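You operate a simulated robot arm through the tools that you are given. There is no shell and no other tool. Be economical: measure what you need, move in short steps, check, and stop when the job is done.

Carry out the task below with a simulated two-armed robot. There is one attempt and no reset: what you move stays moved.

Task
Take the scrub brush and leave it on the base of the height gauge. Put the 30 mm setting block from the top of the glazing bench on the centre bay of the drying rack's middle shelf and the 40 mm setting block on the desk top. Take the red lump from the top of the glazing bench and put it on the shelf under the glazing bench. Put the scrap on the top of the steel stand away on the left end of the clay table. Put one of the foam filters from the top of the steel stand on top of the silver tin. Any order will do.

The check looks at the end state, three seconds after you hand in, the way a careful person would. Anything else that was tipped, shoved, dropped, spilled or broken makes it a failure.

Robot
Two 6-joint arms with two-finger parallel grippers on one trunk, on a base that drives. Base frame: it is fixed to the floor where the robot stands at the start and does not move with it; the origin is under the middle of the robot, x ahead of it, y to its left, z up; the surface under the hand at the start is at about z = 86. Lengths are in cm, angles in rad, forces in N, time in s.
The left shoulder is at the start at [6, 18.7, 117.2], the right one opposite. With the tool pointing down near the work surface each hand reaches from about 24 to 62 cm from the robot's upright axis, wherever it stands, measured 20 degrees to its own side. Places, roughly: base of the height gauge (14x15 cm) [-108, 264, 88]; centre bay of the drying rack's middle shelf (13x1 [-192, 260, 88]; desk top [-340, 250, 70]; foam filter (5x5x4 cm) [-130, -130, 80]; left end of the clay table [30, -350, 80]; red lump (6x5x5 cm) [60, -10, 90]; scrap (5x5x4 cm) [-120, -120, 80]; scrub brush (9x4x5 cm) [50, -20, 90]; setting block [50, 0, 75]; shelf under the glazing bench [50, -130, 40]; silver tin (7x7x6 cm) [-150, -140, 20]. Payload 1.57 kg a hand.
The tool frame of a hand sits at the grasp point between the pads (the TCP): z along the fingers, y along the line on which they close. The tips reach 3 cm beyond it. The gripper opens to 11 cm. The fingers are 2.4 cm wide and 1.2 cm thick; the gripper's body (4.8 by 11.2 cm) begins 7.8 cm behind the TCP.
Orientation is that of the tool frame in the base frame, as [roll, pitch, yaw] about the fixed x, y, z axes, in that order (R = Rz(yaw) Ry(pitch) Rx(roll)). With the fingers straight down and closing along the base's y, the tool's x points along the base's -x, its y along +y and its z along -z.

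Tools
- The arms move only by the tool apply_moves. It takes "left_motion", "right_motion" or both (then of equal length, played together; a hand with none holds still); each is a list of rows, each a list of 6 numbers: the shift along the tool's x, y, z in cm, then the turn, a rotation vector about the tool's x, y, z in rad. In form: [[dx, dy, dz, rx, ry, rz], ...]. A call has 1 to 20 rows; each row shifts and turns the commanded pose from where the row before left it, along the tool's axes as they then stand. "left_fingers" and "right_fingers" are, for a hand that has rows, the opening, from 0 (shut) to 1 (fully open), set as the call begins (left out, the last holds). Each row takes 0.2 s and may step no farther than 5 cm and 0.15 rad from the row before; otherwise, or with a gripper value out of range, the whole call is refused. Where a pose cannot be reached the arm comes as near as it can. A force on the tool above 40 N (or 10 N above the force at the start of the call, whichever is more), or a blocked arm, ends the call early, and 0.2 s more pass. Each finger travels about 15.3 cm/s and halts on what it meets, pressing with about 40 N; the grip force reading is that of the motor and also rises with nothing between the fingers. The clock runs only during rows and for 0.2 s after the last one: add rows that do not move to give the fingers time. It gives the time, the measured TCP pose, the force on the tool (base axes), the opening and the grip force at its end, in the units of the frame above (readings bear some noise), with the torque about the TCP (base axes, N m) and any sound that the robot's microphone picked up.
- Cameras (640 x 400 px; columns grow to the right, rows downward): "scene" is now at [0.12, -2.98, 170.56]; the picture's right is [-0.42, -0.91, 0.00], its down [-0.76, 0.35, -0.55] and it looks along [0.50, -0.23, -0.83] (base axes); focal length 287 px, centre (320, 200). "left" rides on the left gripper at [7, -1.6, -14.1] in its tool frame; the picture's right is [0.23, 0.97, 0.00], its down [-0.86, 0.20, -0.48] and it looks along [-0.47, 0.11, 0.88] (tool axes); focal length 222 px, centre (320, 200). "right" rides on the right gripper at [7, 1.6, -14.1] in its tool frame; the picture's right is [-0.23, 0.97, 0.00], its down [-0.86, -0.20, -0.48] and it looks along [-0.47, -0.11, 0.88] (tool axes); focal length 222 px, centre (320, 200). There is no depth. A picture from a camera that has moved, and an enlarged one, comes with that camera's place and axes in the base frame and with its lens.
- get_image(camera): a new picture of that camera. It takes no simulated time.
- lift_body(by): slides the trunk up (or, below 0, down) by that many cm; the arms and the scene camera ride with it, the base frame stays. It gives what a move gives, with no picture.
- drive_base(legs): drives the robot by 1 to 6 legs, each [ahead, left, turn to the left] in cm, cm and rad, along the robot's own axes; the way and the turn of a leg run together, so that a leg with both is an arc; at most 150 cm and 3.142 rad a leg. The arms and the cameras ride along, it lands a little off, and it stops where it bumps. It gives what a move gives.
- pan_tilt(pan, tilt): turns the head with the scene camera to pan (to the left, within 1.501 rad either way) and tilt (down, from -0.506 to 1.204), counted from straight ahead of the robot. It gives what a move gives.
- enlarge(camera, box): a new picture of the part [left, top, right, bottom] of that camera's present view, enlarged. It takes no simulated time.
- hand_in(): hands the job in; it is judged then, once.

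Go step by step. Nothing tells you exact positions but the pictures and the camera data: compare them with the known pose of the tool, close in by small moves and look again before you grip or let go. The budget is 186 turns and 166 pictures, counting those below and the enlarged ones. Unless the task says otherwise, let go and move clear before handing in, and close with one line.

The tools are called as a command line: name --argument value ..., lists and objects as JSON in quotes. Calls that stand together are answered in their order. apply_moves: Moves the arms, as the interface text tells. Its arguments: {"type":"object","properties":{"left_motion":{"type":"array","items":{"type":"array","items":{"type":"number"}}},"left_fingers":{"type":"number"},"right_motion":{"type":"array","items":{"type":"array","items":{"type":"number"}}},"right_fingers":{"type":"number"}},"required":[]} The other tools are called the same way: lift_body (by) slides the trunk up or down; drive_base (legs) drives the base; pan_tilt (pan, tilt) turns the head that bears the scene camera; get_image (camera) takes a picture; enlarge (camera, box) takes an enlarged picture of a part of a camera's view; hand_in () hands the job in.

At the start:

```text
clock: 0.0
left_ee_pos: [40.49, 3.38, 109.14]
left_tcp_rot: [-3.141, 0.001, 3.14]
left_contact_force: [-0.6, 0.1, -0.7]
left_torque: [-0.02, -0.01, -0.01]
left_grip_width: 11.0
left_grasp_force: 0.1
right_ee_pos: [38.46, -27.8, 115.4]
right_tcp_rot: [3.14, -0.001, -3.14]
right_contact_force: [0.6, -0.2, -0.9]
right_torque: [-0.01, -0.01, 0.01]
right_grip_width: 11.01
right_grasp_force: 0.1
trunk travel left (down, up): [-80.0, 19.0]
robot x, y, heading: [-0.35, 0.16, -0.003]
head pan, tilt: [-0.429, 0.988]
```

scene: 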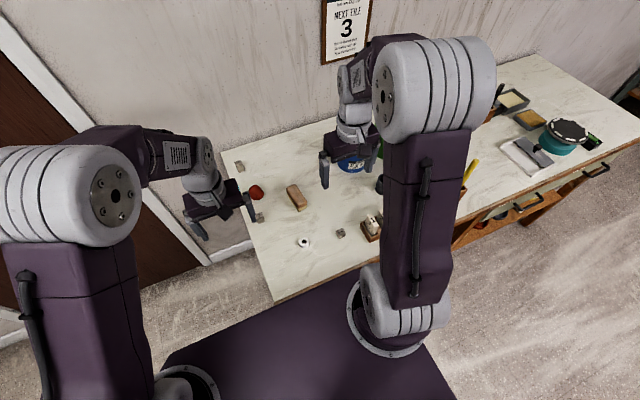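
right: 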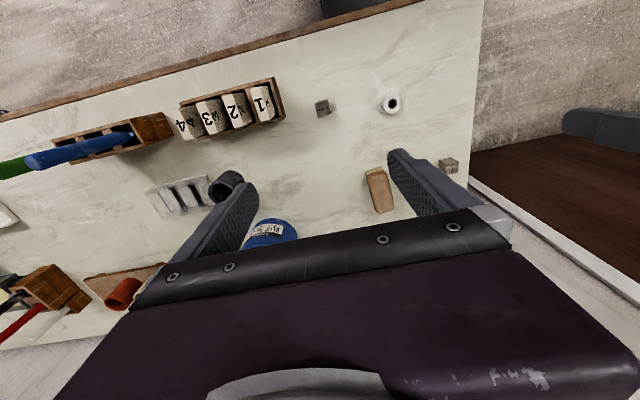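
left: 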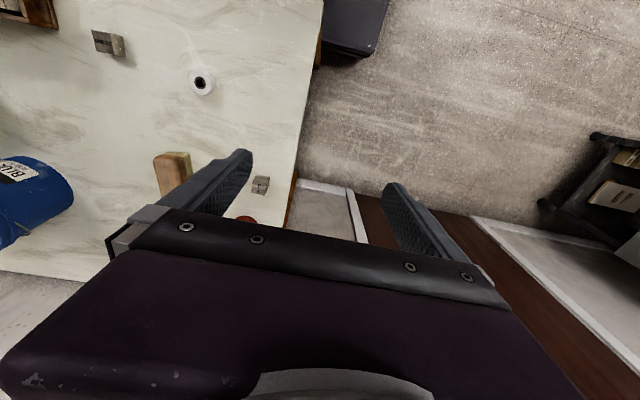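

I see the glazing bench ahead with a red lump, a brush, and several small grey blocks on it. I'll enlarge to identify them.

enlarge --camera "scene" --box '[210, 130, 410, 270]'

enlarge --camera "right" --box '[280, 70, 480, 220]'

enlarge --camera "left" --box '[60, 20, 320, 230]'

```text
2.86 times, centred on (310, 200) of scene
camera zoom: at [0.12, -2.98, 170.56], right [-0.42, -0.91, 0.0], down [-0.76, 0.35, -0.55], along [0.5, -0.23, -0.83], focal length 821 px, centre (349, 200)
```

zoom: 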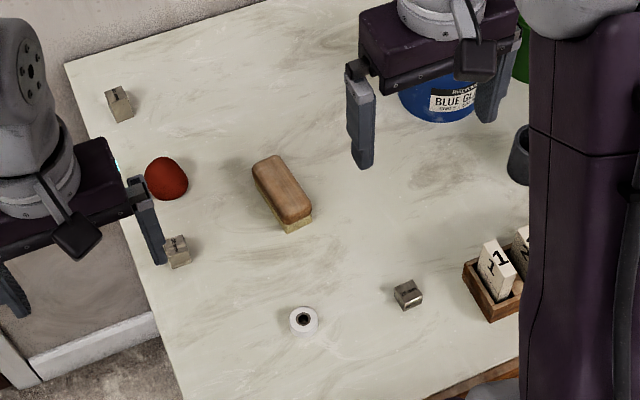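

```text
2.67 times, centred on (380, 145) of right
camera zoom: at [31.21, -26.03, 129.59], right [0.23, 0.97, 0.0], down [0.86, -0.2, 0.48], along [0.47, -0.11, -0.88], focal length 592 px, centre (160, 347)
```

zoom: 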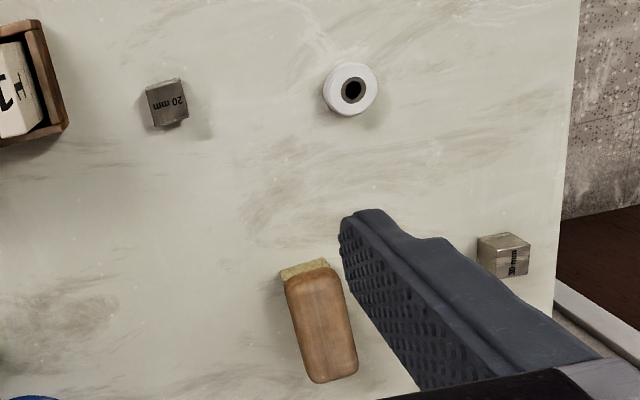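

```text
1.90 times, centred on (190, 125) of left
camera zoom: at [33.47, 1.83, 123.25], right [-0.23, 0.97, 0.0], down [0.85, 0.2, 0.48], along [0.47, 0.11, -0.88], focal length 423 px, centre (568, 343)
```

zoom: 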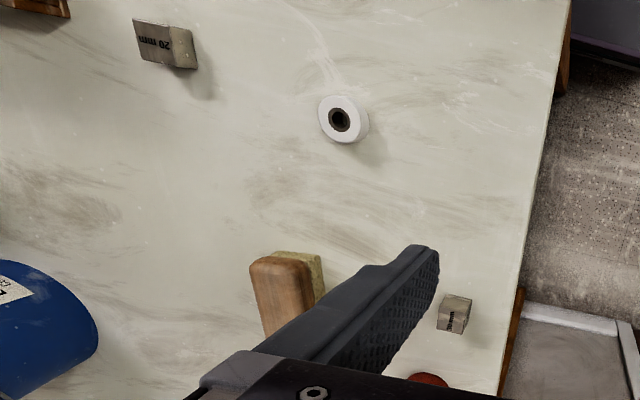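

The block by the red lump reads 30 mm and the front one 20 mm. The one in the far corner is unread, so I'll look at it and survey the room.

enlarge --camera "scene" --box '[220, 150, 260, 175]'

pan_tilt --pan -1.3 --tilt 0.5

get_image --camera "scene"

pan_tilt --pan 1.3 --tilt 0.4

get_image --camera "scene"

```text
16.00 times, centred on (240, 162) of scene
camera zoom: at [0.12, -2.98, 170.56], right [-0.42, -0.91, 0.0], down [-0.76, 0.35, -0.55], along [0.5, -0.23, -0.83], focal length 4595 px, centre (1600, 800)
```

zoom: 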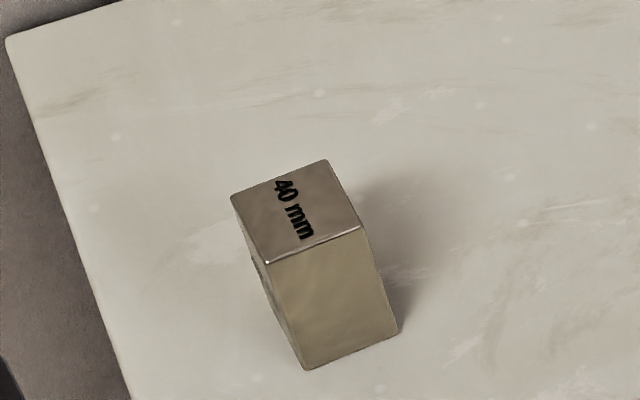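

```text
clock: 1.2
left_ee_pos: [40.48, 3.58, 109.08]
left_tcp_rot: [3.14, 0.003, 3.141]
left_contact_force: [0.7, -0.6, -1.0]
left_torque: [-0.04, 0.0, 0.03]
left_grip_width: 11.01
left_grasp_force: 0.1
right_ee_pos: [38.37, -27.78, 115.48]
right_tcp_rot: [-3.14, 0.001, 3.14]
right_contact_force: [0.4, 0.0, 0.5]
right_torque: [0.01, 0.01, -0.01]
right_grip_width: 10.99
right_grasp_force: 0.2
trunk travel left (down, up): [-80.0, 19.0]
robot x, y, heading: [0.09, 0.05, -0.001]
head pan, tilt: [-1.3, 0.499]
```

```text
158 pictures are left
camera scene: at [-3.84, -8.8, 174.58], right [-0.96, -0.27, 0.0], down [-0.13, 0.46, -0.88], along [0.24, -0.85, -0.48], focal length 287 px, centre (320, 200)
```

scene: 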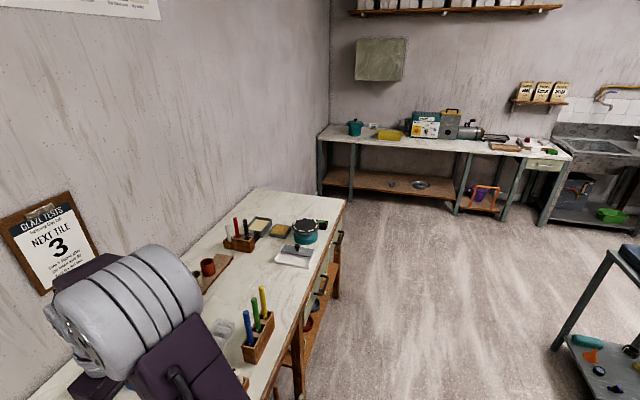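

```text
clock: 3.5
left_ee_pos: [40.64, 3.51, 109.05]
left_tcp_rot: [-3.141, 0.001, -3.142]
left_contact_force: [0.3, -0.6, 0.6]
left_torque: [-0.01, -0.01, -0.03]
left_grip_width: 11.02
left_grasp_force: 0.0
right_ee_pos: [38.23, -27.74, 115.46]
right_tcp_rot: [-3.14, 0.001, 3.141]
right_contact_force: [-0.2, 0.2, -0.3]
right_torque: [0.0, 0.01, -0.02]
right_grip_width: 11.0
right_grasp_force: 0.0
trunk travel left (down, up): [-80.0, 19.0]
robot x, y, heading: [-0.36, -0.04, 0.003]
head pan, tilt: [1.3, 0.4]
```

```text
157 pictures are left
camera scene: at [-3.8, 8.89, 175.5], right [0.96, -0.27, 0.0], down [-0.1, -0.37, -0.92], along [0.25, 0.89, -0.39], focal length 287 px, centre (320, 200)
```

scene: 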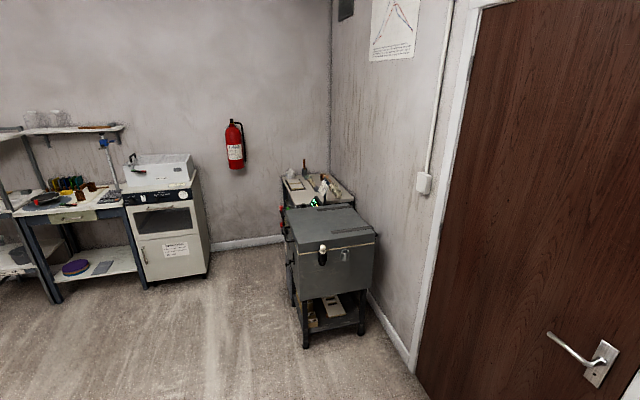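

The far-corner block is the 40 mm one, at about (76, -5). The brush is about (53, -18.6) and the 30 mm block about (52, -4.6), so I'll bring the right hand over the brush and the left hand toward the 30 mm block.

apply_moves --right_motion '[[-4, 2.5, 3, 0, 0, 0], [-4, 2.5, 3, 0, 0, 0], [-4, 2.5, 4, 0, 0, 0], [-2.7, 1.7, 4, 0, 0, 0]]' --left_motion '[[-3, 0, 0, 0, 0, 0], [-3, -1, 1, 0, 0, 0], [-3, -1, 3, 0, 0, 0], [-2, -1, 3, 0, 0, 0]]'

pan_tilt --pan -0.15 --tilt 0.95

get_image --camera "scene"

get_image --camera "right"

get_image --camera "left"

```text
refused: row 1 steps farther than a row can; nothing moved
```

```text
clock: 5.1
left_ee_pos: [40.45, 3.46, 109.09]
left_tcp_rot: [3.141, 0.001, 3.14]
left_contact_force: [0.0, 0.0, -0.6]
left_torque: [0.01, 0.01, 0.01]
left_grip_width: 11.01
left_grasp_force: 0.1
right_ee_pos: [38.27, -27.76, 115.58]
right_tcp_rot: [3.139, -0.002, 3.142]
right_contact_force: [0.6, 0.0, 0.6]
right_torque: [0.02, -0.02, 0.0]
right_grip_width: 10.99
right_grasp_force: 0.1
trunk travel left (down, up): [-80.0, 19.0]
robot x, y, heading: [0.33, -0.19, -0.001]
head pan, tilt: [-0.15, 0.949]
```

```text
156 pictures are left
camera scene: at [0.91, -1.12, 170.83], right [-0.15, -0.99, 0.0], down [-0.8, 0.12, -0.58], along [0.58, -0.09, -0.81], focal length 287 px, centre (320, 200)
```

scene: 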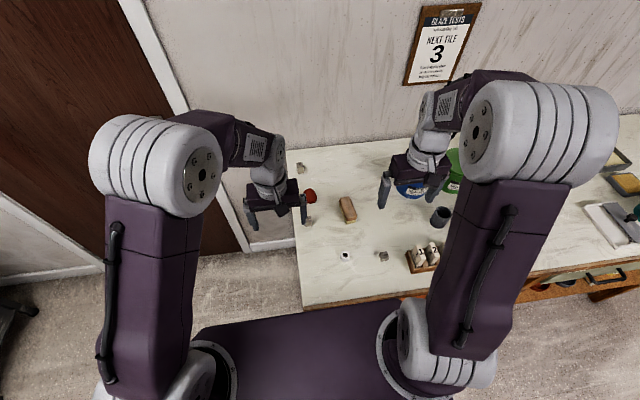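

```text
155 pictures are left
camera right: at [31.21, -26.02, 129.59], right [0.23, 0.97, 0.0], down [0.86, -0.2, 0.48], along [0.47, -0.11, -0.88], focal length 222 px, centre (320, 200)
```

right: 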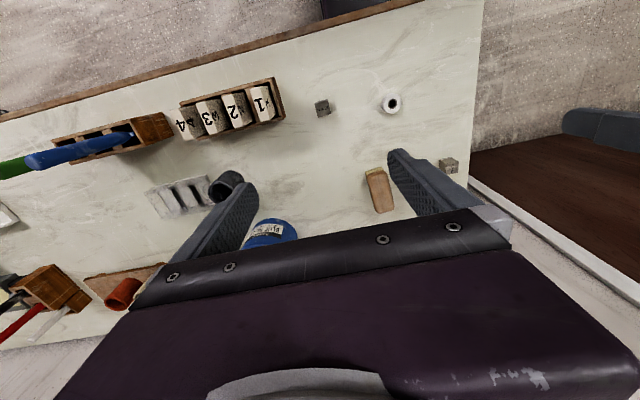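

```text
154 pictures are left
camera left: at [33.47, 1.83, 123.25], right [-0.23, 0.97, 0.0], down [0.85, 0.2, 0.48], along [0.47, 0.11, -0.88], focal length 222 px, centre (320, 200)
```

left: 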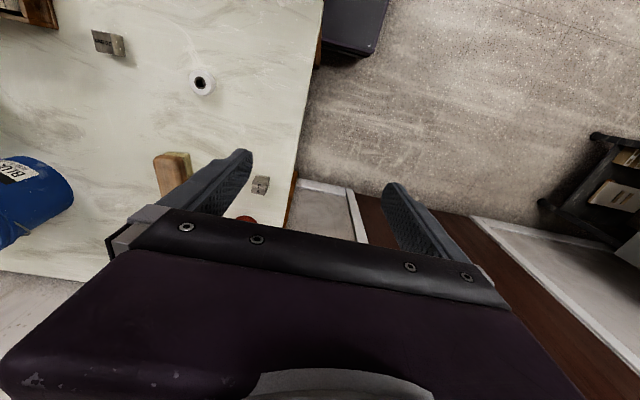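

The step was too long; I'll split it.

apply_moves --right_motion '[[-2.45, 1.53, 2.3, 0, 0, 0], [-2.45, 1.53, 2.3, 0, 0, 0], [-2.45, 1.53, 2.3, 0, 0, 0], [-2.45, 1.53, 2.3, 0, 0, 0], [-2.45, 1.53, 2.3, 0, 0, 0], [-2.45, 1.53, 2.3, 0, 0, 0]]'

get_image --camera "right"

get_image --camera "scene"

```text
clock: 6.5
left_ee_pos: [40.56, 3.42, 109.07]
left_tcp_rot: [3.14, -0.001, 3.141]
left_contact_force: [0.0, -0.3, 0.6]
left_torque: [0.02, 0.0, 0.01]
left_grip_width: 11.0
left_grasp_force: 0.1
right_ee_pos: [52.94, -18.2, 101.71]
right_tcp_rot: [3.141, -0.002, -3.141]
right_contact_force: [-0.3, -0.4, 0.0]
right_torque: [-0.01, 0.04, -0.01]
right_grip_width: 10.98
right_grasp_force: 0.0
trunk travel left (down, up): [-80.0, 19.0]
robot x, y, heading: [-0.09, -0.15, -0.003]
head pan, tilt: [-0.15, 0.949]
```

```text
153 pictures are left
camera right: at [45.72, -16.63, 115.81], right [0.23, 0.97, 0.0], down [0.86, -0.2, 0.48], along [0.47, -0.11, -0.88], focal length 222 px, centre (320, 200)
```

right: 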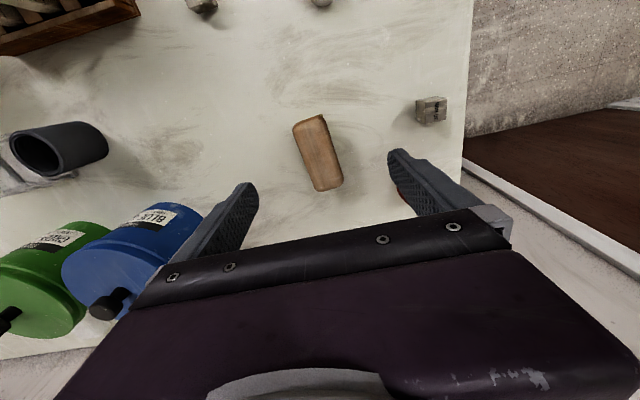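

```text
152 pictures are left
camera scene: at [1.05, -1.08, 170.83], right [-0.15, -0.99, 0.0], down [-0.8, 0.12, -0.58], along [0.57, -0.09, -0.81], focal length 287 px, centre (320, 200)
```

scene: 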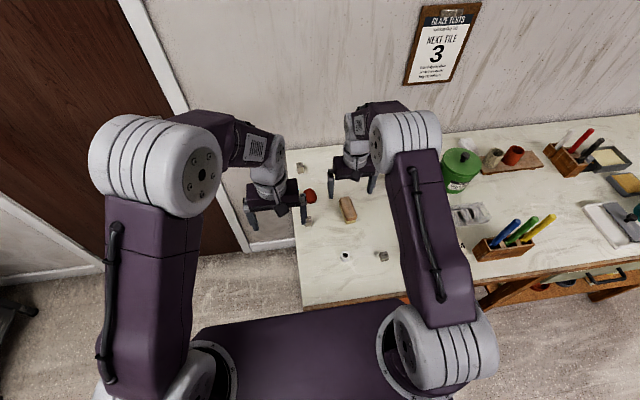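

The right hand sits over the brush at about (53.2, -18.5), turned some 0.06 rad. I'll descend and grip.

apply_moves --right_motion '[[0, -0.2, 4, 0, 0, -0.06], [0, 0, 4, 0, 0, 0], [0, 0, 3, 0, 0, 0], [0, 0, 1, 0, 0, 0]]'

get_image --camera "right"

```text
clock: 7.5
left_ee_pos: [40.51, 3.52, 109.08]
left_tcp_rot: [3.141, 0.002, -3.14]
left_contact_force: [-0.6, 0.0, -0.3]
left_torque: [0.02, 0.0, -0.01]
left_grip_width: 11.02
left_grasp_force: 0.0
right_ee_pos: [53.08, -18.74, 89.66]
right_tcp_rot: [3.141, 0.0, -3.083]
right_contact_force: [0.4, 0.4, 0.1]
right_torque: [0.03, 0.04, -0.01]
right_grip_width: 11.0
right_grasp_force: 0.1
trunk travel left (down, up): [-80.0, 19.0]
robot x, y, heading: [-0.29, 0.13, 0.003]
head pan, tilt: [-0.15, 0.949]
```

```text
151 pictures are left
camera right: at [45.96, -17.52, 103.73], right [0.17, 0.99, 0.0], down [0.87, -0.15, 0.48], along [0.47, -0.08, -0.88], focal length 222 px, centre (320, 200)
```

right: 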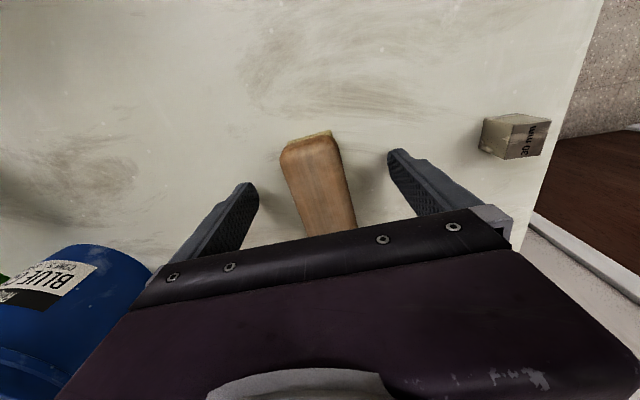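

apply_moves --right_motion '[[0, 0, 0, 0, 0, 0], [0, 0, 0, 0, 0, 0], [0, 0, 0, 0, 0, 0], [0, 0, 0, 0, 0, 0]]' --right_fingers 0

apply_moves --right_motion '[[0, 0, -3, 0, 0, 0], [0, 0, -4, 0, 0, 0], [1, 0, -4, 0, 0, 0], [3, -2, -3, 0, 0, 0], [3, -3, -2, 0, 0, 0], [3, -3, 0, 0, 0, 0]]'

get_image --camera "right"

```text
clock: 8.5
left_ee_pos: [40.54, 3.37, 109.15]
left_tcp_rot: [-3.141, 0.002, -3.141]
left_contact_force: [-0.2, 0.2, -0.7]
left_torque: [0.04, 0.0, 0.02]
left_grip_width: 10.97
left_grasp_force: 0.1
right_ee_pos: [53.06, -18.82, 89.58]
right_tcp_rot: [3.141, 0.0, -3.082]
right_contact_force: [-0.8, 1.5, 0.4]
right_torque: [0.03, 0.07, 0.0]
right_grip_width: 3.96
right_grasp_force: 39.8
trunk travel left (down, up): [-80.0, 19.0]
robot x, y, heading: [-0.06, 0.03, -0.001]
head pan, tilt: [-0.15, 0.949]
```

```text
clock: 9.9
left_ee_pos: [40.53, 3.27, 109.1]
left_tcp_rot: [-3.141, 0.002, 3.141]
left_contact_force: [0.1, -0.9, -0.1]
left_torque: [0.04, -0.04, 0.02]
left_grip_width: 11.01
left_grasp_force: 0.0
right_ee_pos: [43.22, -27.3, 105.6]
right_tcp_rot: [3.139, 0.002, -3.079]
right_contact_force: [0.7, 0.5, -1.5]
right_torque: [0.02, 0.0, -0.01]
right_grip_width: 3.93
right_grasp_force: 40.0
trunk travel left (down, up): [-80.0, 19.0]
robot x, y, heading: [0.18, 0.07, -0.002]
head pan, tilt: [-0.15, 0.949]
```

```text
150 pictures are left
camera right: at [36.06, -26.13, 119.66], right [0.17, 0.99, 0.0], down [0.87, -0.15, 0.48], along [0.47, -0.08, -0.88], focal length 222 px, centre (320, 200)
```

right: 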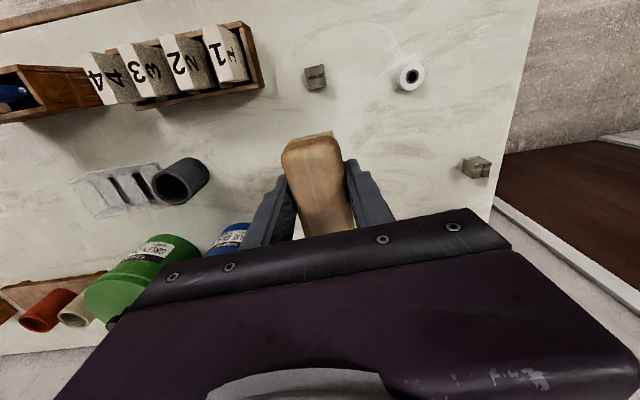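

The brush is in the right hand. Next the left hand goes over the 30 mm block.

apply_moves --left_motion '[[-2.8, -2, 2.2, 0, 0, 0], [-2.8, -2, 2.2, 0, 0, 0], [-2.8, -2, 2.2, 0, 0, 0], [-2.8, -2, 2.2, 0, 0, 0]]'

get_image --camera "left"

```text
clock: 10.9
left_ee_pos: [52.02, -4.61, 100.16]
left_tcp_rot: [3.14, -0.003, 3.141]
left_contact_force: [-0.2, -0.4, -0.2]
left_torque: [0.01, 0.01, -0.01]
left_grip_width: 10.98
left_grasp_force: 0.2
right_ee_pos: [43.41, -27.31, 105.45]
right_tcp_rot: [-3.14, -0.003, -3.083]
right_contact_force: [0.8, -0.2, -1.1]
right_torque: [0.03, 0.03, 0.04]
right_grip_width: 3.95
right_grasp_force: 40.1
trunk travel left (down, up): [-80.0, 19.0]
robot x, y, heading: [0.04, -0.24, -0.002]
head pan, tilt: [-0.15, 0.949]
```

```text
149 pictures are left
camera left: at [44.95, -6.33, 114.42], right [-0.23, 0.97, 0.0], down [0.86, 0.2, 0.48], along [0.46, 0.11, -0.88], focal length 222 px, centre (320, 200)
```

left: 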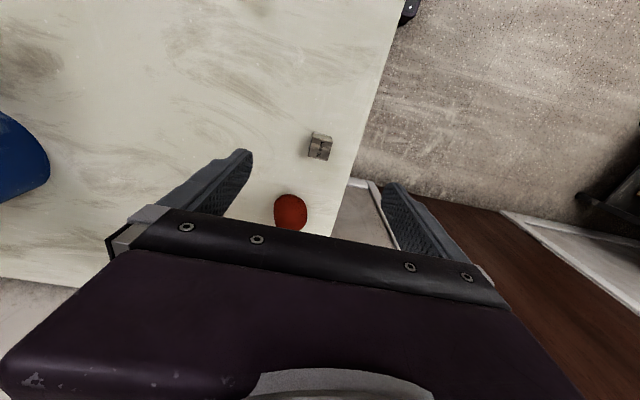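

enlarge --camera "left" --box '[300, 125, 348, 170]'

```text
8.89 times, centred on (324, 148) of left
camera zoom: at [44.95, -6.33, 114.42], right [-0.23, 0.97, 0.0], down [0.86, 0.2, 0.48], along [0.46, 0.11, -0.88], focal length 1974 px, centre (284, 667)
```

zoom: 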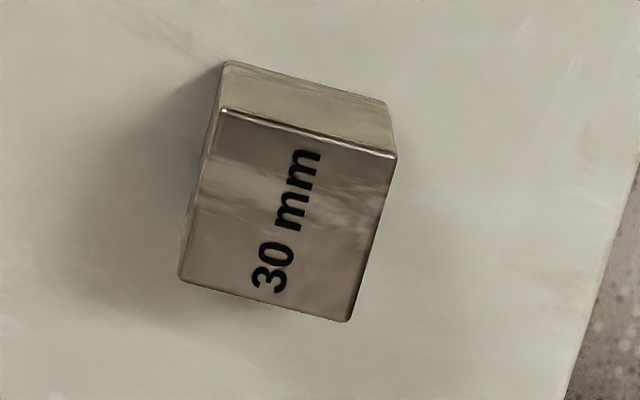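

The 30 mm block is square-on under the left hand, centre (51.7, -4.6). I'll descend and grip.

apply_moves --left_motion '[[0.2, 0, 4, 0, 0, 0], [0, 0, 4, 0, 0, 0], [0, 0, 2.7, 0, 0, 0]]'

get_image --camera "left"

```text
clock: 11.7
left_ee_pos: [51.64, -4.77, 89.53]
left_tcp_rot: [3.141, 0.003, -3.141]
left_contact_force: [-0.3, -0.6, -0.4]
left_torque: [-0.02, -0.01, -0.01]
left_grip_width: 10.99
left_grasp_force: 0.0
right_ee_pos: [43.34, -27.23, 105.54]
right_tcp_rot: [3.141, 0.001, -3.082]
right_contact_force: [0.1, 0.4, -1.5]
right_torque: [-0.01, 0.02, -0.03]
right_grip_width: 3.95
right_grasp_force: 40.2
trunk travel left (down, up): [-80.0, 19.0]
robot x, y, heading: [-0.1, -0.05, 0.009]
head pan, tilt: [-0.15, 0.949]
```

```text
147 pictures are left
camera left: at [44.65, -6.33, 103.71], right [-0.23, 0.97, 0.0], down [0.85, 0.2, 0.48], along [0.47, 0.11, -0.88], focal length 222 px, centre (320, 200)
```

left: 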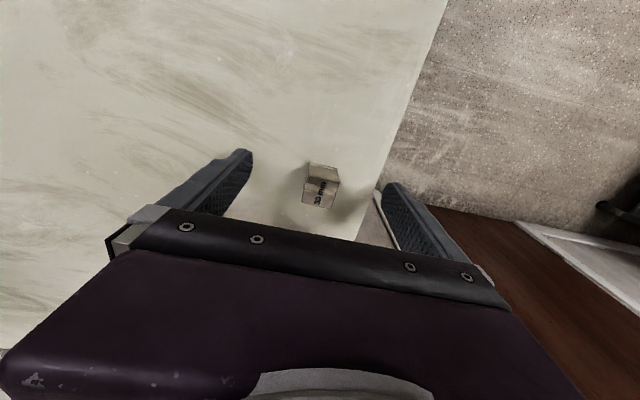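

apply_moves --left_motion '[[0, 0, 0, 0, 0, 0], [0, 0, 0, 0, 0, 0], [0, 0, 0, 0, 0, 0], [0, 0, 0, 0, 0, 0]]' --left_fingers 0

apply_moves --left_motion '[[0, 0, -3, 0, 0, 0], [0, 0, -4, 0, 0, 0], [0, 0, -4, 0, 0, 0], [3, 2, -3, 0, 0, 0], [3, 3, -2, 0, 0, 0], [3, 3, 0, 0, 0, 0]]'

get_image --camera "left"

pan_tilt --pan 1.5 --tilt 0.6

get_image --camera "scene"

```text
clock: 12.7
left_ee_pos: [51.61, -4.82, 89.47]
left_tcp_rot: [3.142, 0.002, 3.141]
left_contact_force: [-0.7, -0.4, 0.2]
left_torque: [-0.01, -0.03, 0.02]
left_grip_width: 2.33
left_grasp_force: 35.1
right_ee_pos: [43.43, -27.31, 105.59]
right_tcp_rot: [3.141, 0.0, -3.083]
right_contact_force: [0.0, -0.5, -1.3]
right_torque: [-0.01, 0.02, 0.0]
right_grip_width: 3.93
right_grasp_force: 39.9
trunk travel left (down, up): [-80.0, 19.0]
robot x, y, heading: [0.17, -0.09, 0.001]
head pan, tilt: [-0.15, 0.949]
```

```text
clock: 14.1
left_ee_pos: [42.45, 3.56, 105.8]
left_tcp_rot: [-3.14, 0.004, 3.141]
left_contact_force: [-0.7, -0.6, -1.1]
left_torque: [-0.01, -0.02, 0.02]
left_grip_width: 2.31
left_grasp_force: 35.9
right_ee_pos: [43.35, -27.14, 105.62]
right_tcp_rot: [-3.141, 0.0, -3.08]
right_contact_force: [0.1, -0.1, -1.1]
right_torque: [0.02, 0.04, -0.05]
right_grip_width: 3.94
right_grasp_force: 40.2
trunk travel left (down, up): [-80.0, 19.0]
robot x, y, heading: [0.07, 0.11, -0.001]
head pan, tilt: [-0.15, 0.949]
```

```text
146 pictures are left
camera left: at [35.35, 1.98, 119.99], right [-0.23, 0.97, 0.0], down [0.85, 0.2, 0.48], along [0.47, 0.11, -0.88], focal length 222 px, centre (320, 200)
```

left: 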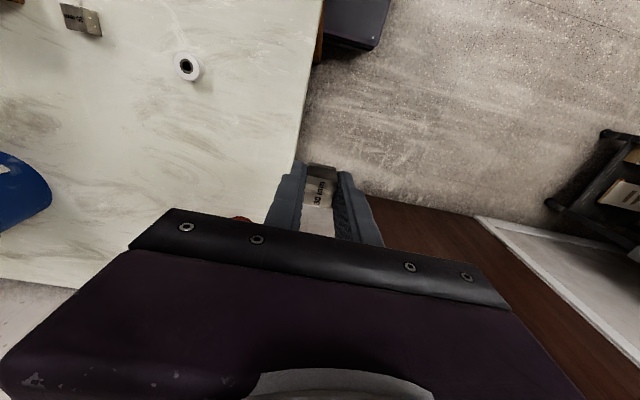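

```text
clock: 15.8
left_ee_pos: [42.45, 3.45, 105.77]
left_tcp_rot: [-3.141, 0.002, -3.14]
left_contact_force: [-0.3, 1.0, -1.1]
left_torque: [0.0, 0.0, -0.01]
left_grip_width: 2.34
left_grasp_force: 35.7
right_ee_pos: [43.31, -27.38, 105.52]
right_tcp_rot: [3.14, 0.0, -3.081]
right_contact_force: [0.3, 0.3, -1.0]
right_torque: [0.0, 0.01, -0.04]
right_grip_width: 3.95
right_grasp_force: 39.7
trunk travel left (down, up): [-80.0, 19.0]
robot x, y, heading: [0.03, -0.13, 0.001]
head pan, tilt: [1.499, 0.6]
```

```text
145 pictures are left
camera scene: at [-5.61, 8.78, 173.67], right [1.0, -0.07, 0.0], down [-0.04, -0.56, -0.82], along [0.06, 0.82, -0.57], focal length 287 px, centre (320, 200)
```

scene: 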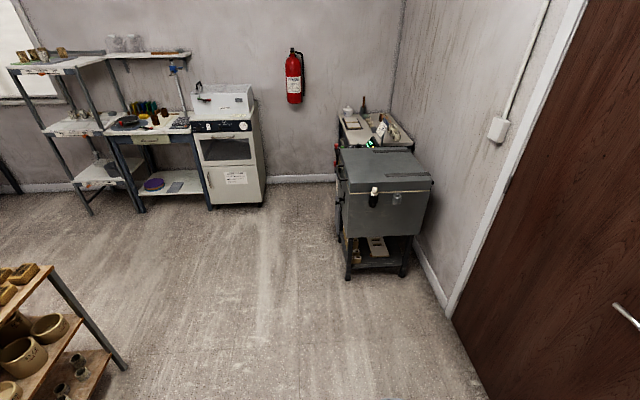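

Both items are held: the brush in the right hand, the 30 mm block in the left. I'll back off, turn left and drive toward the far wall by an open lane, then look.

drive_base --legs '[[-28, 0, 0], [0, 0, 1.571], [135, 0, 0]]'

pan_tilt --pan 0.4 --tilt 0.5

get_image --camera "scene"

pan_tilt --pan 1.3 --tilt 0.5

get_image --camera "scene"

```text
clock: 27.9
left_ee_pos: [-25.57, 178.28, 105.74]
left_tcp_rot: [-3.141, 0.001, -1.61]
left_contact_force: [-0.1, -0.4, -1.2]
left_torque: [0.01, -0.01, -0.01]
left_grip_width: 2.34
left_grasp_force: 35.4
right_ee_pos: [5.21, 178.0, 105.54]
right_tcp_rot: [3.141, 0.001, -1.55]
right_contact_force: [0.4, -0.3, -0.4]
right_torque: [0.01, -0.01, -0.02]
right_grip_width: 3.91
right_grasp_force: 39.6
trunk travel left (down, up): [-80.0, 19.0]
robot x, y, heading: [-23.73, 135.73, 1.533]
head pan, tilt: [1.499, 0.6]
```

```text
clock: 29.2
left_ee_pos: [-25.65, 178.32, 105.74]
left_tcp_rot: [-3.141, 0.001, -1.611]
left_contact_force: [0.8, -0.7, -1.2]
left_torque: [0.0, -0.02, 0.01]
left_grip_width: 2.35
left_grasp_force: 35.5
right_ee_pos: [5.26, 177.89, 105.5]
right_tcp_rot: [-3.141, 0.001, -1.55]
right_contact_force: [-0.6, 0.3, -0.3]
right_torque: [-0.04, -0.01, -0.01]
right_grip_width: 3.91
right_grasp_force: 39.9
trunk travel left (down, up): [-80.0, 19.0]
robot x, y, heading: [-23.69, 135.46, 1.53]
head pan, tilt: [0.4, 0.499]
```

```text
144 pictures are left
camera scene: at [-27.51, 138.23, 174.58], right [0.94, 0.35, 0.0], down [0.17, -0.45, -0.88], along [-0.31, 0.82, -0.48], focal length 287 px, centre (320, 200)
```

scene: 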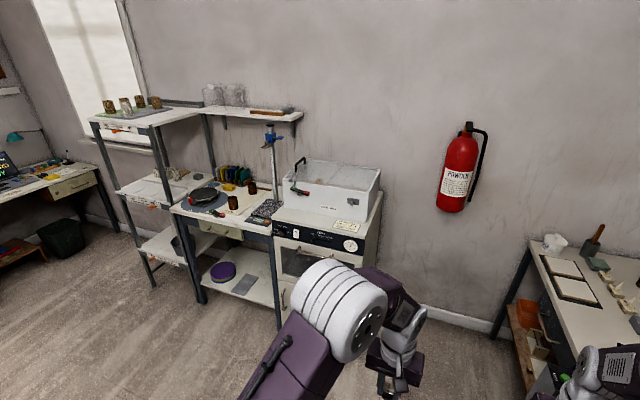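

```text
clock: 30.4
left_ee_pos: [-25.57, 178.27, 105.7]
left_tcp_rot: [3.139, 0.002, -1.61]
left_contact_force: [0.2, 0.6, -1.1]
left_torque: [-0.01, 0.02, 0.0]
left_grip_width: 2.32
left_grasp_force: 35.6
right_ee_pos: [5.2, 177.86, 105.46]
right_tcp_rot: [-3.141, 0.0, -1.549]
right_contact_force: [0.7, 0.4, -0.4]
right_torque: [-0.04, 0.03, -0.01]
right_grip_width: 3.96
right_grasp_force: 40.1
trunk travel left (down, up): [-80.0, 19.0]
robot x, y, heading: [-23.53, 135.27, 1.53]
head pan, tilt: [1.3, 0.499]
```

```text
143 pictures are left
camera scene: at [-32.96, 132.5, 174.58], right [0.31, 0.95, 0.0], down [0.46, -0.15, -0.88], along [-0.84, 0.27, -0.48], focal length 287 px, centre (320, 200)
```

scene: 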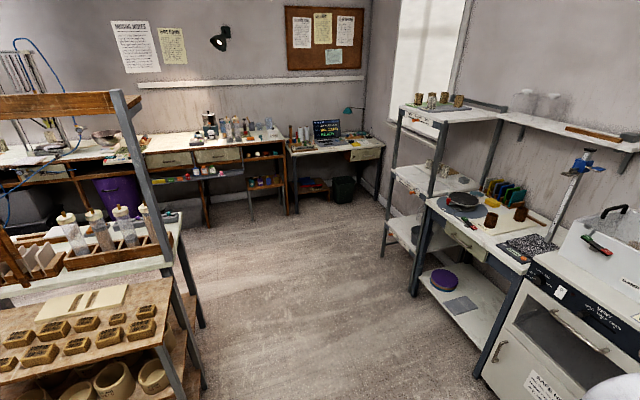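

I see the height gauge at the right end of the mid table, the drying rack left of it and the desk beyond. I'll zoom in on these.

enlarge --camera "scene" --box '[470, 130, 630, 270]'

enlarge --camera "scene" --box '[370, 90, 530, 270]'

enlarge --camera "scene" --box '[270, 90, 400, 220]'

```text
2.86 times, centred on (550, 200) of scene
camera zoom: at [-32.96, 132.5, 174.58], right [0.31, 0.95, 0.0], down [0.46, -0.15, -0.88], along [-0.84, 0.27, -0.48], focal length 821 px, centre (-337, 200)
```

zoom: 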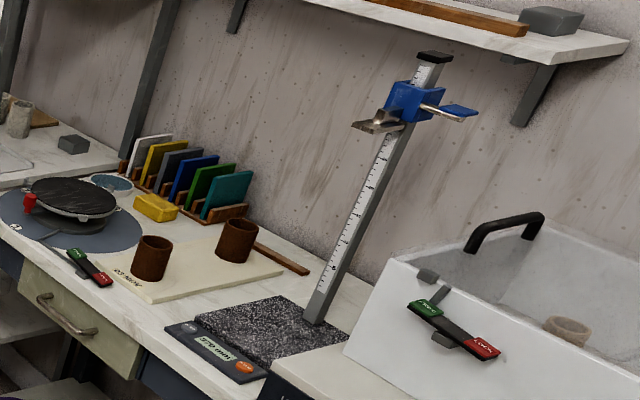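

```text
2.22 times, centred on (450, 180) of scene
camera zoom: at [-32.96, 132.5, 174.58], right [0.31, 0.95, 0.0], down [0.46, -0.15, -0.88], along [-0.84, 0.27, -0.48], focal length 638 px, centre (31, 244)
```

zoom: 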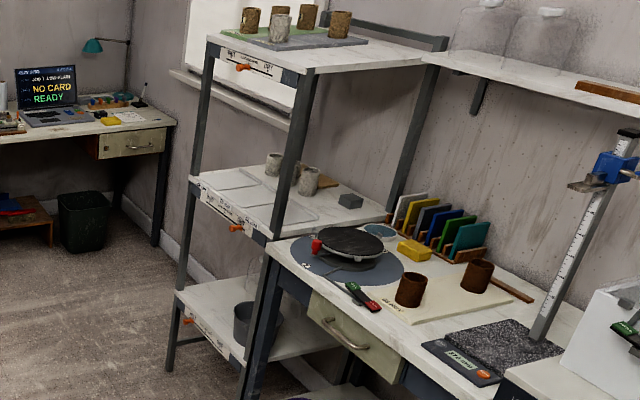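

```text
3.08 times, centred on (335, 155) of scene
camera zoom: at [-32.96, 132.5, 174.58], right [0.31, 0.95, 0.0], down [0.46, -0.15, -0.88], along [-0.84, 0.27, -0.48], focal length 884 px, centre (274, 338)
```

zoom: 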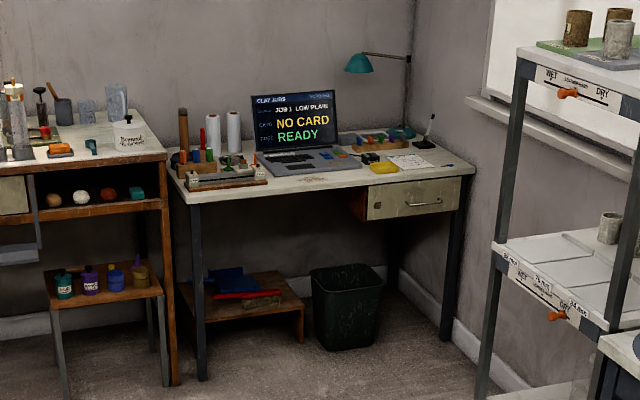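

The gauge base spans about x -115..-101, y 256..271, with its column at the back. I'll drive up in front of it with a margin and look from there.

drive_base --legs '[[0, 0, 0.04], [32, 0, 0], [0, 102, 0], [25, 0, 0]]'

pan_tilt --pan -0.25 --tilt 0.75

get_image --camera "scene"

get_image --camera "right"

```text
clock: 39.2
left_ee_pos: [-130.8, 233.25, 105.9]
left_tcp_rot: [3.141, 0.0, -1.541]
left_contact_force: [0.5, 0.0, -0.7]
left_torque: [0.0, 0.01, -0.01]
left_grip_width: 2.34
left_grasp_force: 35.7
right_ee_pos: [-100.07, 234.88, 105.54]
right_tcp_rot: [-3.141, -0.001, -1.48]
right_contact_force: [0.0, 0.3, -0.8]
right_torque: [0.02, -0.02, 0.01]
right_grip_width: 3.92
right_grasp_force: 39.9
trunk travel left (down, up): [-80.0, 19.0]
robot x, y, heading: [-126.01, 190.89, 1.6]
head pan, tilt: [1.3, 0.499]
```

```text
clock: 40.9
left_ee_pos: [-130.78, 233.32, 105.87]
left_tcp_rot: [-3.141, 0.002, -1.54]
left_contact_force: [-0.4, -0.7, -1.0]
left_torque: [-0.01, 0.01, 0.02]
left_grip_width: 2.34
left_grasp_force: 35.7
right_ee_pos: [-100.14, 235.03, 105.61]
right_tcp_rot: [3.141, 0.0, -1.481]
right_contact_force: [0.4, -0.2, -0.6]
right_torque: [-0.01, -0.02, 0.01]
right_grip_width: 3.94
right_grasp_force: 40.1
trunk travel left (down, up): [-80.0, 19.0]
robot x, y, heading: [-126.05, 191.01, 1.596]
head pan, tilt: [-0.25, 0.75]
```

```text
139 pictures are left
camera scene: at [-124.32, 193.08, 172.39], right [0.98, -0.22, 0.0], down [-0.15, -0.67, -0.73], along [0.16, 0.71, -0.68], focal length 287 px, centre (320, 200)
```

scene: 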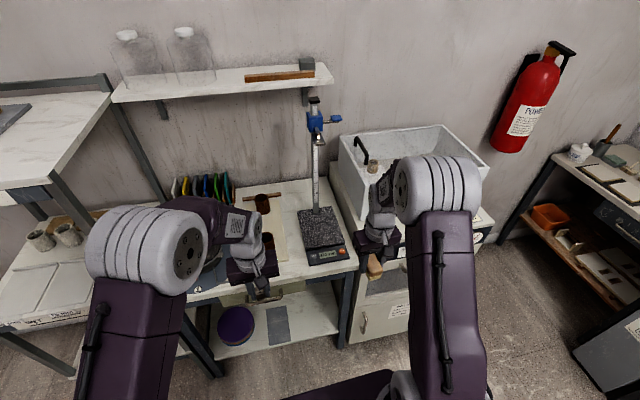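

```text
138 pictures are left
camera right: at [-101.18, 228.08, 119.66], right [-0.99, 0.14, 0.0], down [0.12, 0.87, 0.48], along [0.07, 0.47, -0.88], focal length 222 px, centre (320, 200)
```

right: 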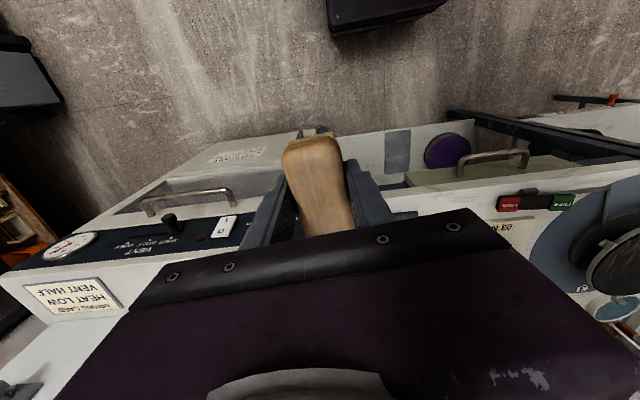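

enlarge --camera "scene" --box '[260, 85, 380, 285]'

enlarge --camera "scene" --box '[285, 85, 365, 145]'

```text
2.00 times, centred on (320, 185) of scene
camera zoom: at [-124.32, 193.08, 172.39], right [0.98, -0.22, 0.0], down [-0.15, -0.67, -0.73], along [0.16, 0.71, -0.68], focal length 574 px, centre (320, 230)
```

zoom: 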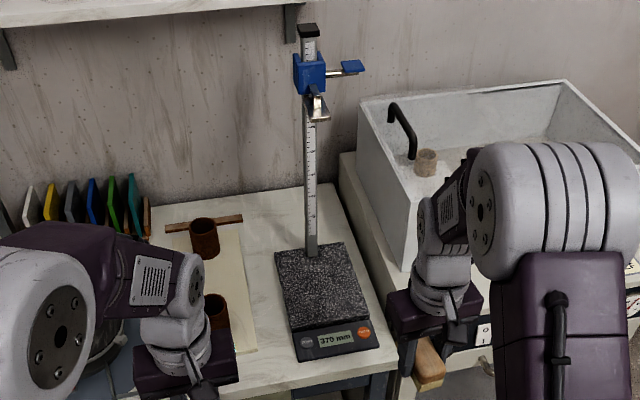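

```text
6.67 times, centred on (325, 115) of scene
camera zoom: at [-124.32, 193.08, 172.39], right [0.98, -0.22, 0.0], down [-0.15, -0.67, -0.73], along [0.16, 0.71, -0.68], focal length 1915 px, centre (287, 767)
```

zoom: 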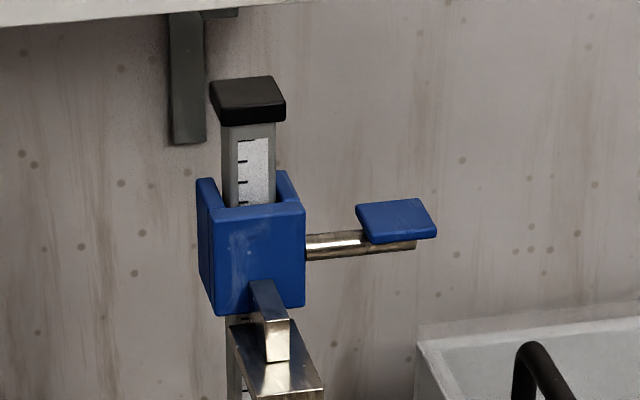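

The plate's free area is about x -115..-100, y 256..271, and the gauge jaw is at about y 267, z 125. I'll shift the brush left and square it, then drive in closer.

apply_moves --right_motion '[[0, 4, 0, 0, 0, 0.06], [0, 4, 0, 0, 0, 0]]'

drive_base --legs '[[0, 0, -0.03], [16, 0, 0]]'

get_image --camera "scene"

get_image --camera "right"

```text
clock: 41.5
left_ee_pos: [-130.91, 233.33, 105.76]
left_tcp_rot: [-3.139, 0.001, -1.541]
left_contact_force: [-0.3, 0.7, -2.6]
left_torque: [0.0, -0.02, 0.02]
left_grip_width: 2.33
left_grasp_force: 35.7
right_ee_pos: [-108.27, 234.37, 105.49]
right_tcp_rot: [-3.139, 0.0, -1.54]
right_contact_force: [-0.4, -0.5, -0.6]
right_torque: [0.01, -0.05, -0.02]
right_grip_width: 3.93
right_grasp_force: 39.6
trunk travel left (down, up): [-80.0, 19.0]
robot x, y, heading: [-126.17, 190.97, 1.601]
head pan, tilt: [-0.25, 0.75]
```

```text
clock: 43.3
left_ee_pos: [-129.8, 249.43, 105.87]
left_tcp_rot: [3.14, 0.003, -1.566]
left_contact_force: [0.1, -0.5, -1.4]
left_torque: [0.0, -0.01, 0.01]
left_grip_width: 2.34
left_grasp_force: 35.4
right_ee_pos: [-106.93, 249.85, 105.6]
right_tcp_rot: [3.141, 0.002, -1.567]
right_contact_force: [1.4, 0.0, -1.6]
right_torque: [0.03, 0.02, 0.02]
right_grip_width: 3.93
right_grasp_force: 39.5
trunk travel left (down, up): [-80.0, 19.0]
robot x, y, heading: [-126.05, 207.45, 1.573]
head pan, tilt: [-0.25, 0.75]
```

```text
135 pictures are left
camera scene: at [-124.3, 208.94, 172.39], right [0.97, -0.24, 0.0], down [-0.17, -0.66, -0.73], along [0.18, 0.71, -0.68], focal length 287 px, centre (320, 200)
```

scene: 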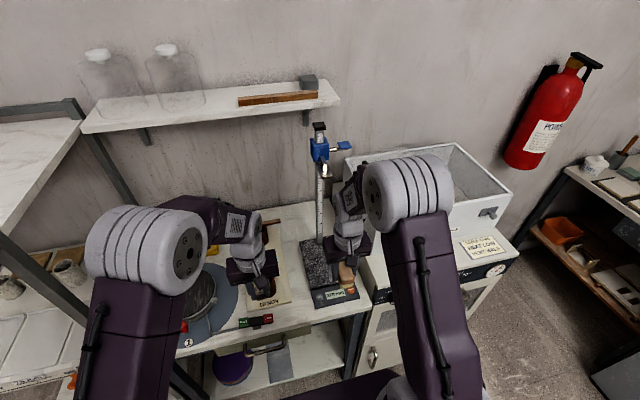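

```text
134 pictures are left
camera right: at [-108.7, 243.01, 119.65], right [-0.97, 0.22, 0.0], down [0.2, 0.85, 0.48], along [0.11, 0.47, -0.88], focal length 222 px, centre (320, 200)
```

right: 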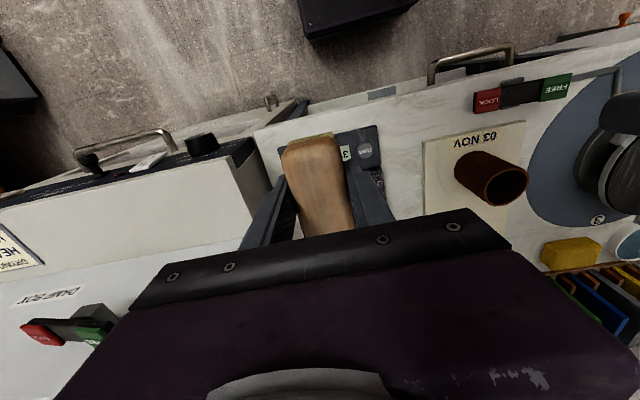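

The brush is squared. I'll move it over the plate's front half, keeping clear of the jaw.

apply_moves --right_motion '[[-3, 0.8, 1.5, 0, 0, 0], [-4, 0.8, 2, 0, 0, 0], [-3.4, 0, 2, 0, 0, 0]]'

enlarge --camera "scene" --box '[260, 115, 400, 315]'

get_image --camera "right"

get_image --camera "left"

```text
clock: 44.1
left_ee_pos: [-129.6, 249.79, 105.67]
left_tcp_rot: [-3.14, -0.001, -1.568]
left_contact_force: [-0.2, 0.4, -1.5]
left_torque: [-0.01, 0.02, -0.01]
left_grip_width: 2.33
left_grasp_force: 35.5
right_ee_pos: [-108.68, 260.68, 100.3]
right_tcp_rot: [-3.139, -0.004, -1.566]
right_contact_force: [-0.1, 1.0, -0.8]
right_torque: [-0.06, 0.01, -0.04]
right_grip_width: 3.93
right_grasp_force: 40.5
trunk travel left (down, up): [-80.0, 19.0]
robot x, y, heading: [-125.94, 206.96, 1.58]
head pan, tilt: [-0.25, 0.75]
```

```text
2.00 times, centred on (330, 215) of scene
camera zoom: at [-124.25, 209.65, 172.38], right [0.97, -0.24, 0.0], down [-0.17, -0.66, -0.73], along [0.18, 0.71, -0.68], focal length 574 px, centre (300, 170)
```

zoom: 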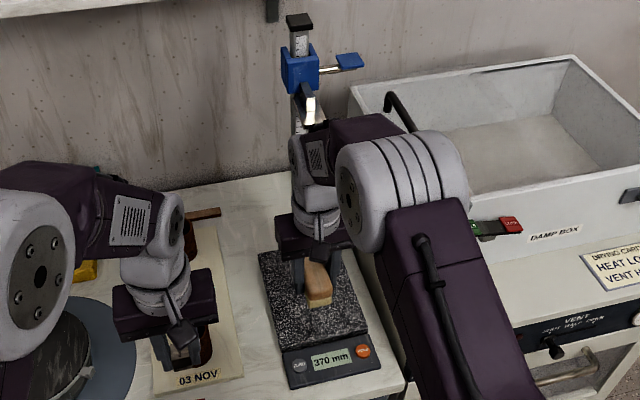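

```text
132 pictures are left
camera right: at [-110.44, 253.79, 114.51], right [-0.97, 0.22, 0.0], down [0.2, 0.86, 0.48], along [0.11, 0.46, -0.88], focal length 222 px, centre (320, 200)
```

right: 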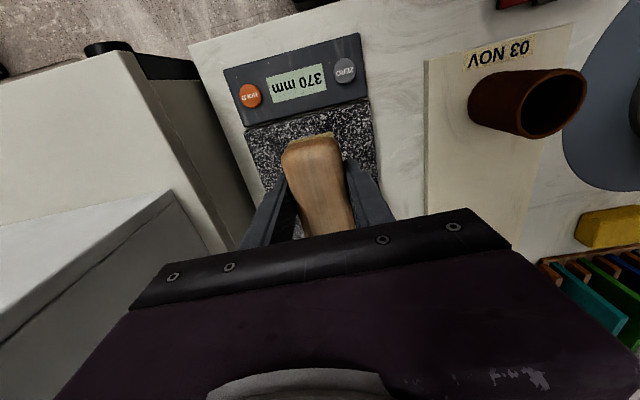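

```text
131 pictures are left
camera left: at [-128.01, 242.91, 119.88], right [-0.97, -0.23, 0.0], down [-0.2, 0.85, 0.48], along [-0.11, 0.46, -0.88], focal length 222 px, centre (320, 200)
```

left: 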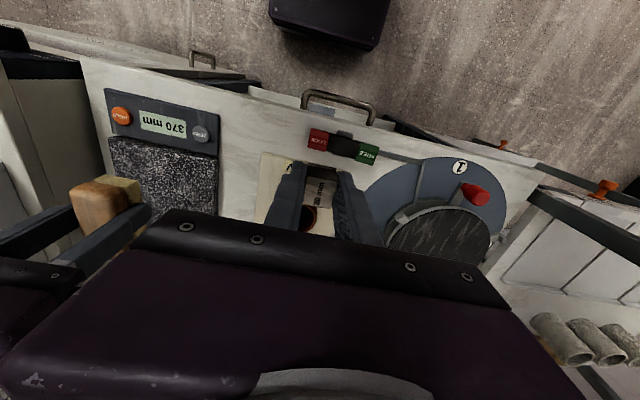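

The brush is over the plate with margins around it. I'll lower it gently.

apply_moves --right_motion '[[0, 0, 4, 0, 0, 0], [0, 0, 3.2, 0, 0, 0], [0, 0, 0.5, 0, 0, 0], [0, 0, 0.4, 0, 0, 0], [0, 0, 0.3, 0, 0, 0]]'

get_image --camera "left"

```text
clock: 45.3
left_ee_pos: [-129.57, 249.73, 105.68]
left_tcp_rot: [-3.14, 0.002, -1.568]
left_contact_force: [-0.3, 0.6, -0.3]
left_torque: [-0.01, 0.0, 0.0]
left_grip_width: 2.34
left_grasp_force: 35.6
right_ee_pos: [-108.63, 260.66, 91.58]
right_tcp_rot: [-3.141, 0.001, -1.569]
right_contact_force: [-0.7, -0.2, -0.3]
right_torque: [-0.03, -0.01, 0.01]
right_grip_width: 3.96
right_grasp_force: 40.0
trunk travel left (down, up): [-80.0, 19.0]
robot x, y, heading: [-126.25, 207.52, 1.577]
head pan, tilt: [-0.25, 0.75]
```

```text
130 pictures are left
camera left: at [-128.03, 242.74, 119.94], right [-0.97, -0.23, 0.0], down [-0.2, 0.85, 0.48], along [-0.11, 0.47, -0.88], focal length 222 px, centre (320, 200)
```

left: 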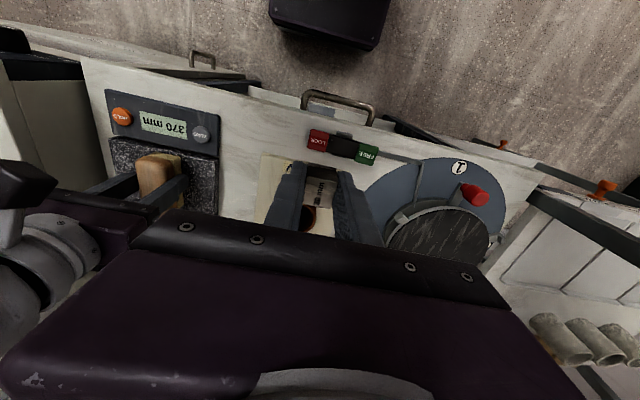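

apply_moves --right_motion '[[0, 0, 0.2, 0, 0, 0], [0, 0, 0.15, 0, 0, 0]]'

```text
clock: 45.9
left_ee_pos: [-129.8, 249.41, 106.0]
left_tcp_rot: [-3.141, 0.003, -1.568]
left_contact_force: [0.2, 0.6, -1.6]
left_torque: [-0.02, 0.03, 0.01]
left_grip_width: 2.32
left_grasp_force: 35.8
right_ee_pos: [-108.56, 260.53, 91.54]
right_tcp_rot: [3.141, 0.007, -1.568]
right_contact_force: [5.2, 2.7, 32.5]
right_torque: [-0.71, -0.03, 0.09]
right_grip_width: 3.98
right_grasp_force: 39.3
trunk travel left (down, up): [-80.0, 19.0]
robot x, y, heading: [-125.98, 207.46, 1.572]
head pan, tilt: [-0.25, 0.75]
```

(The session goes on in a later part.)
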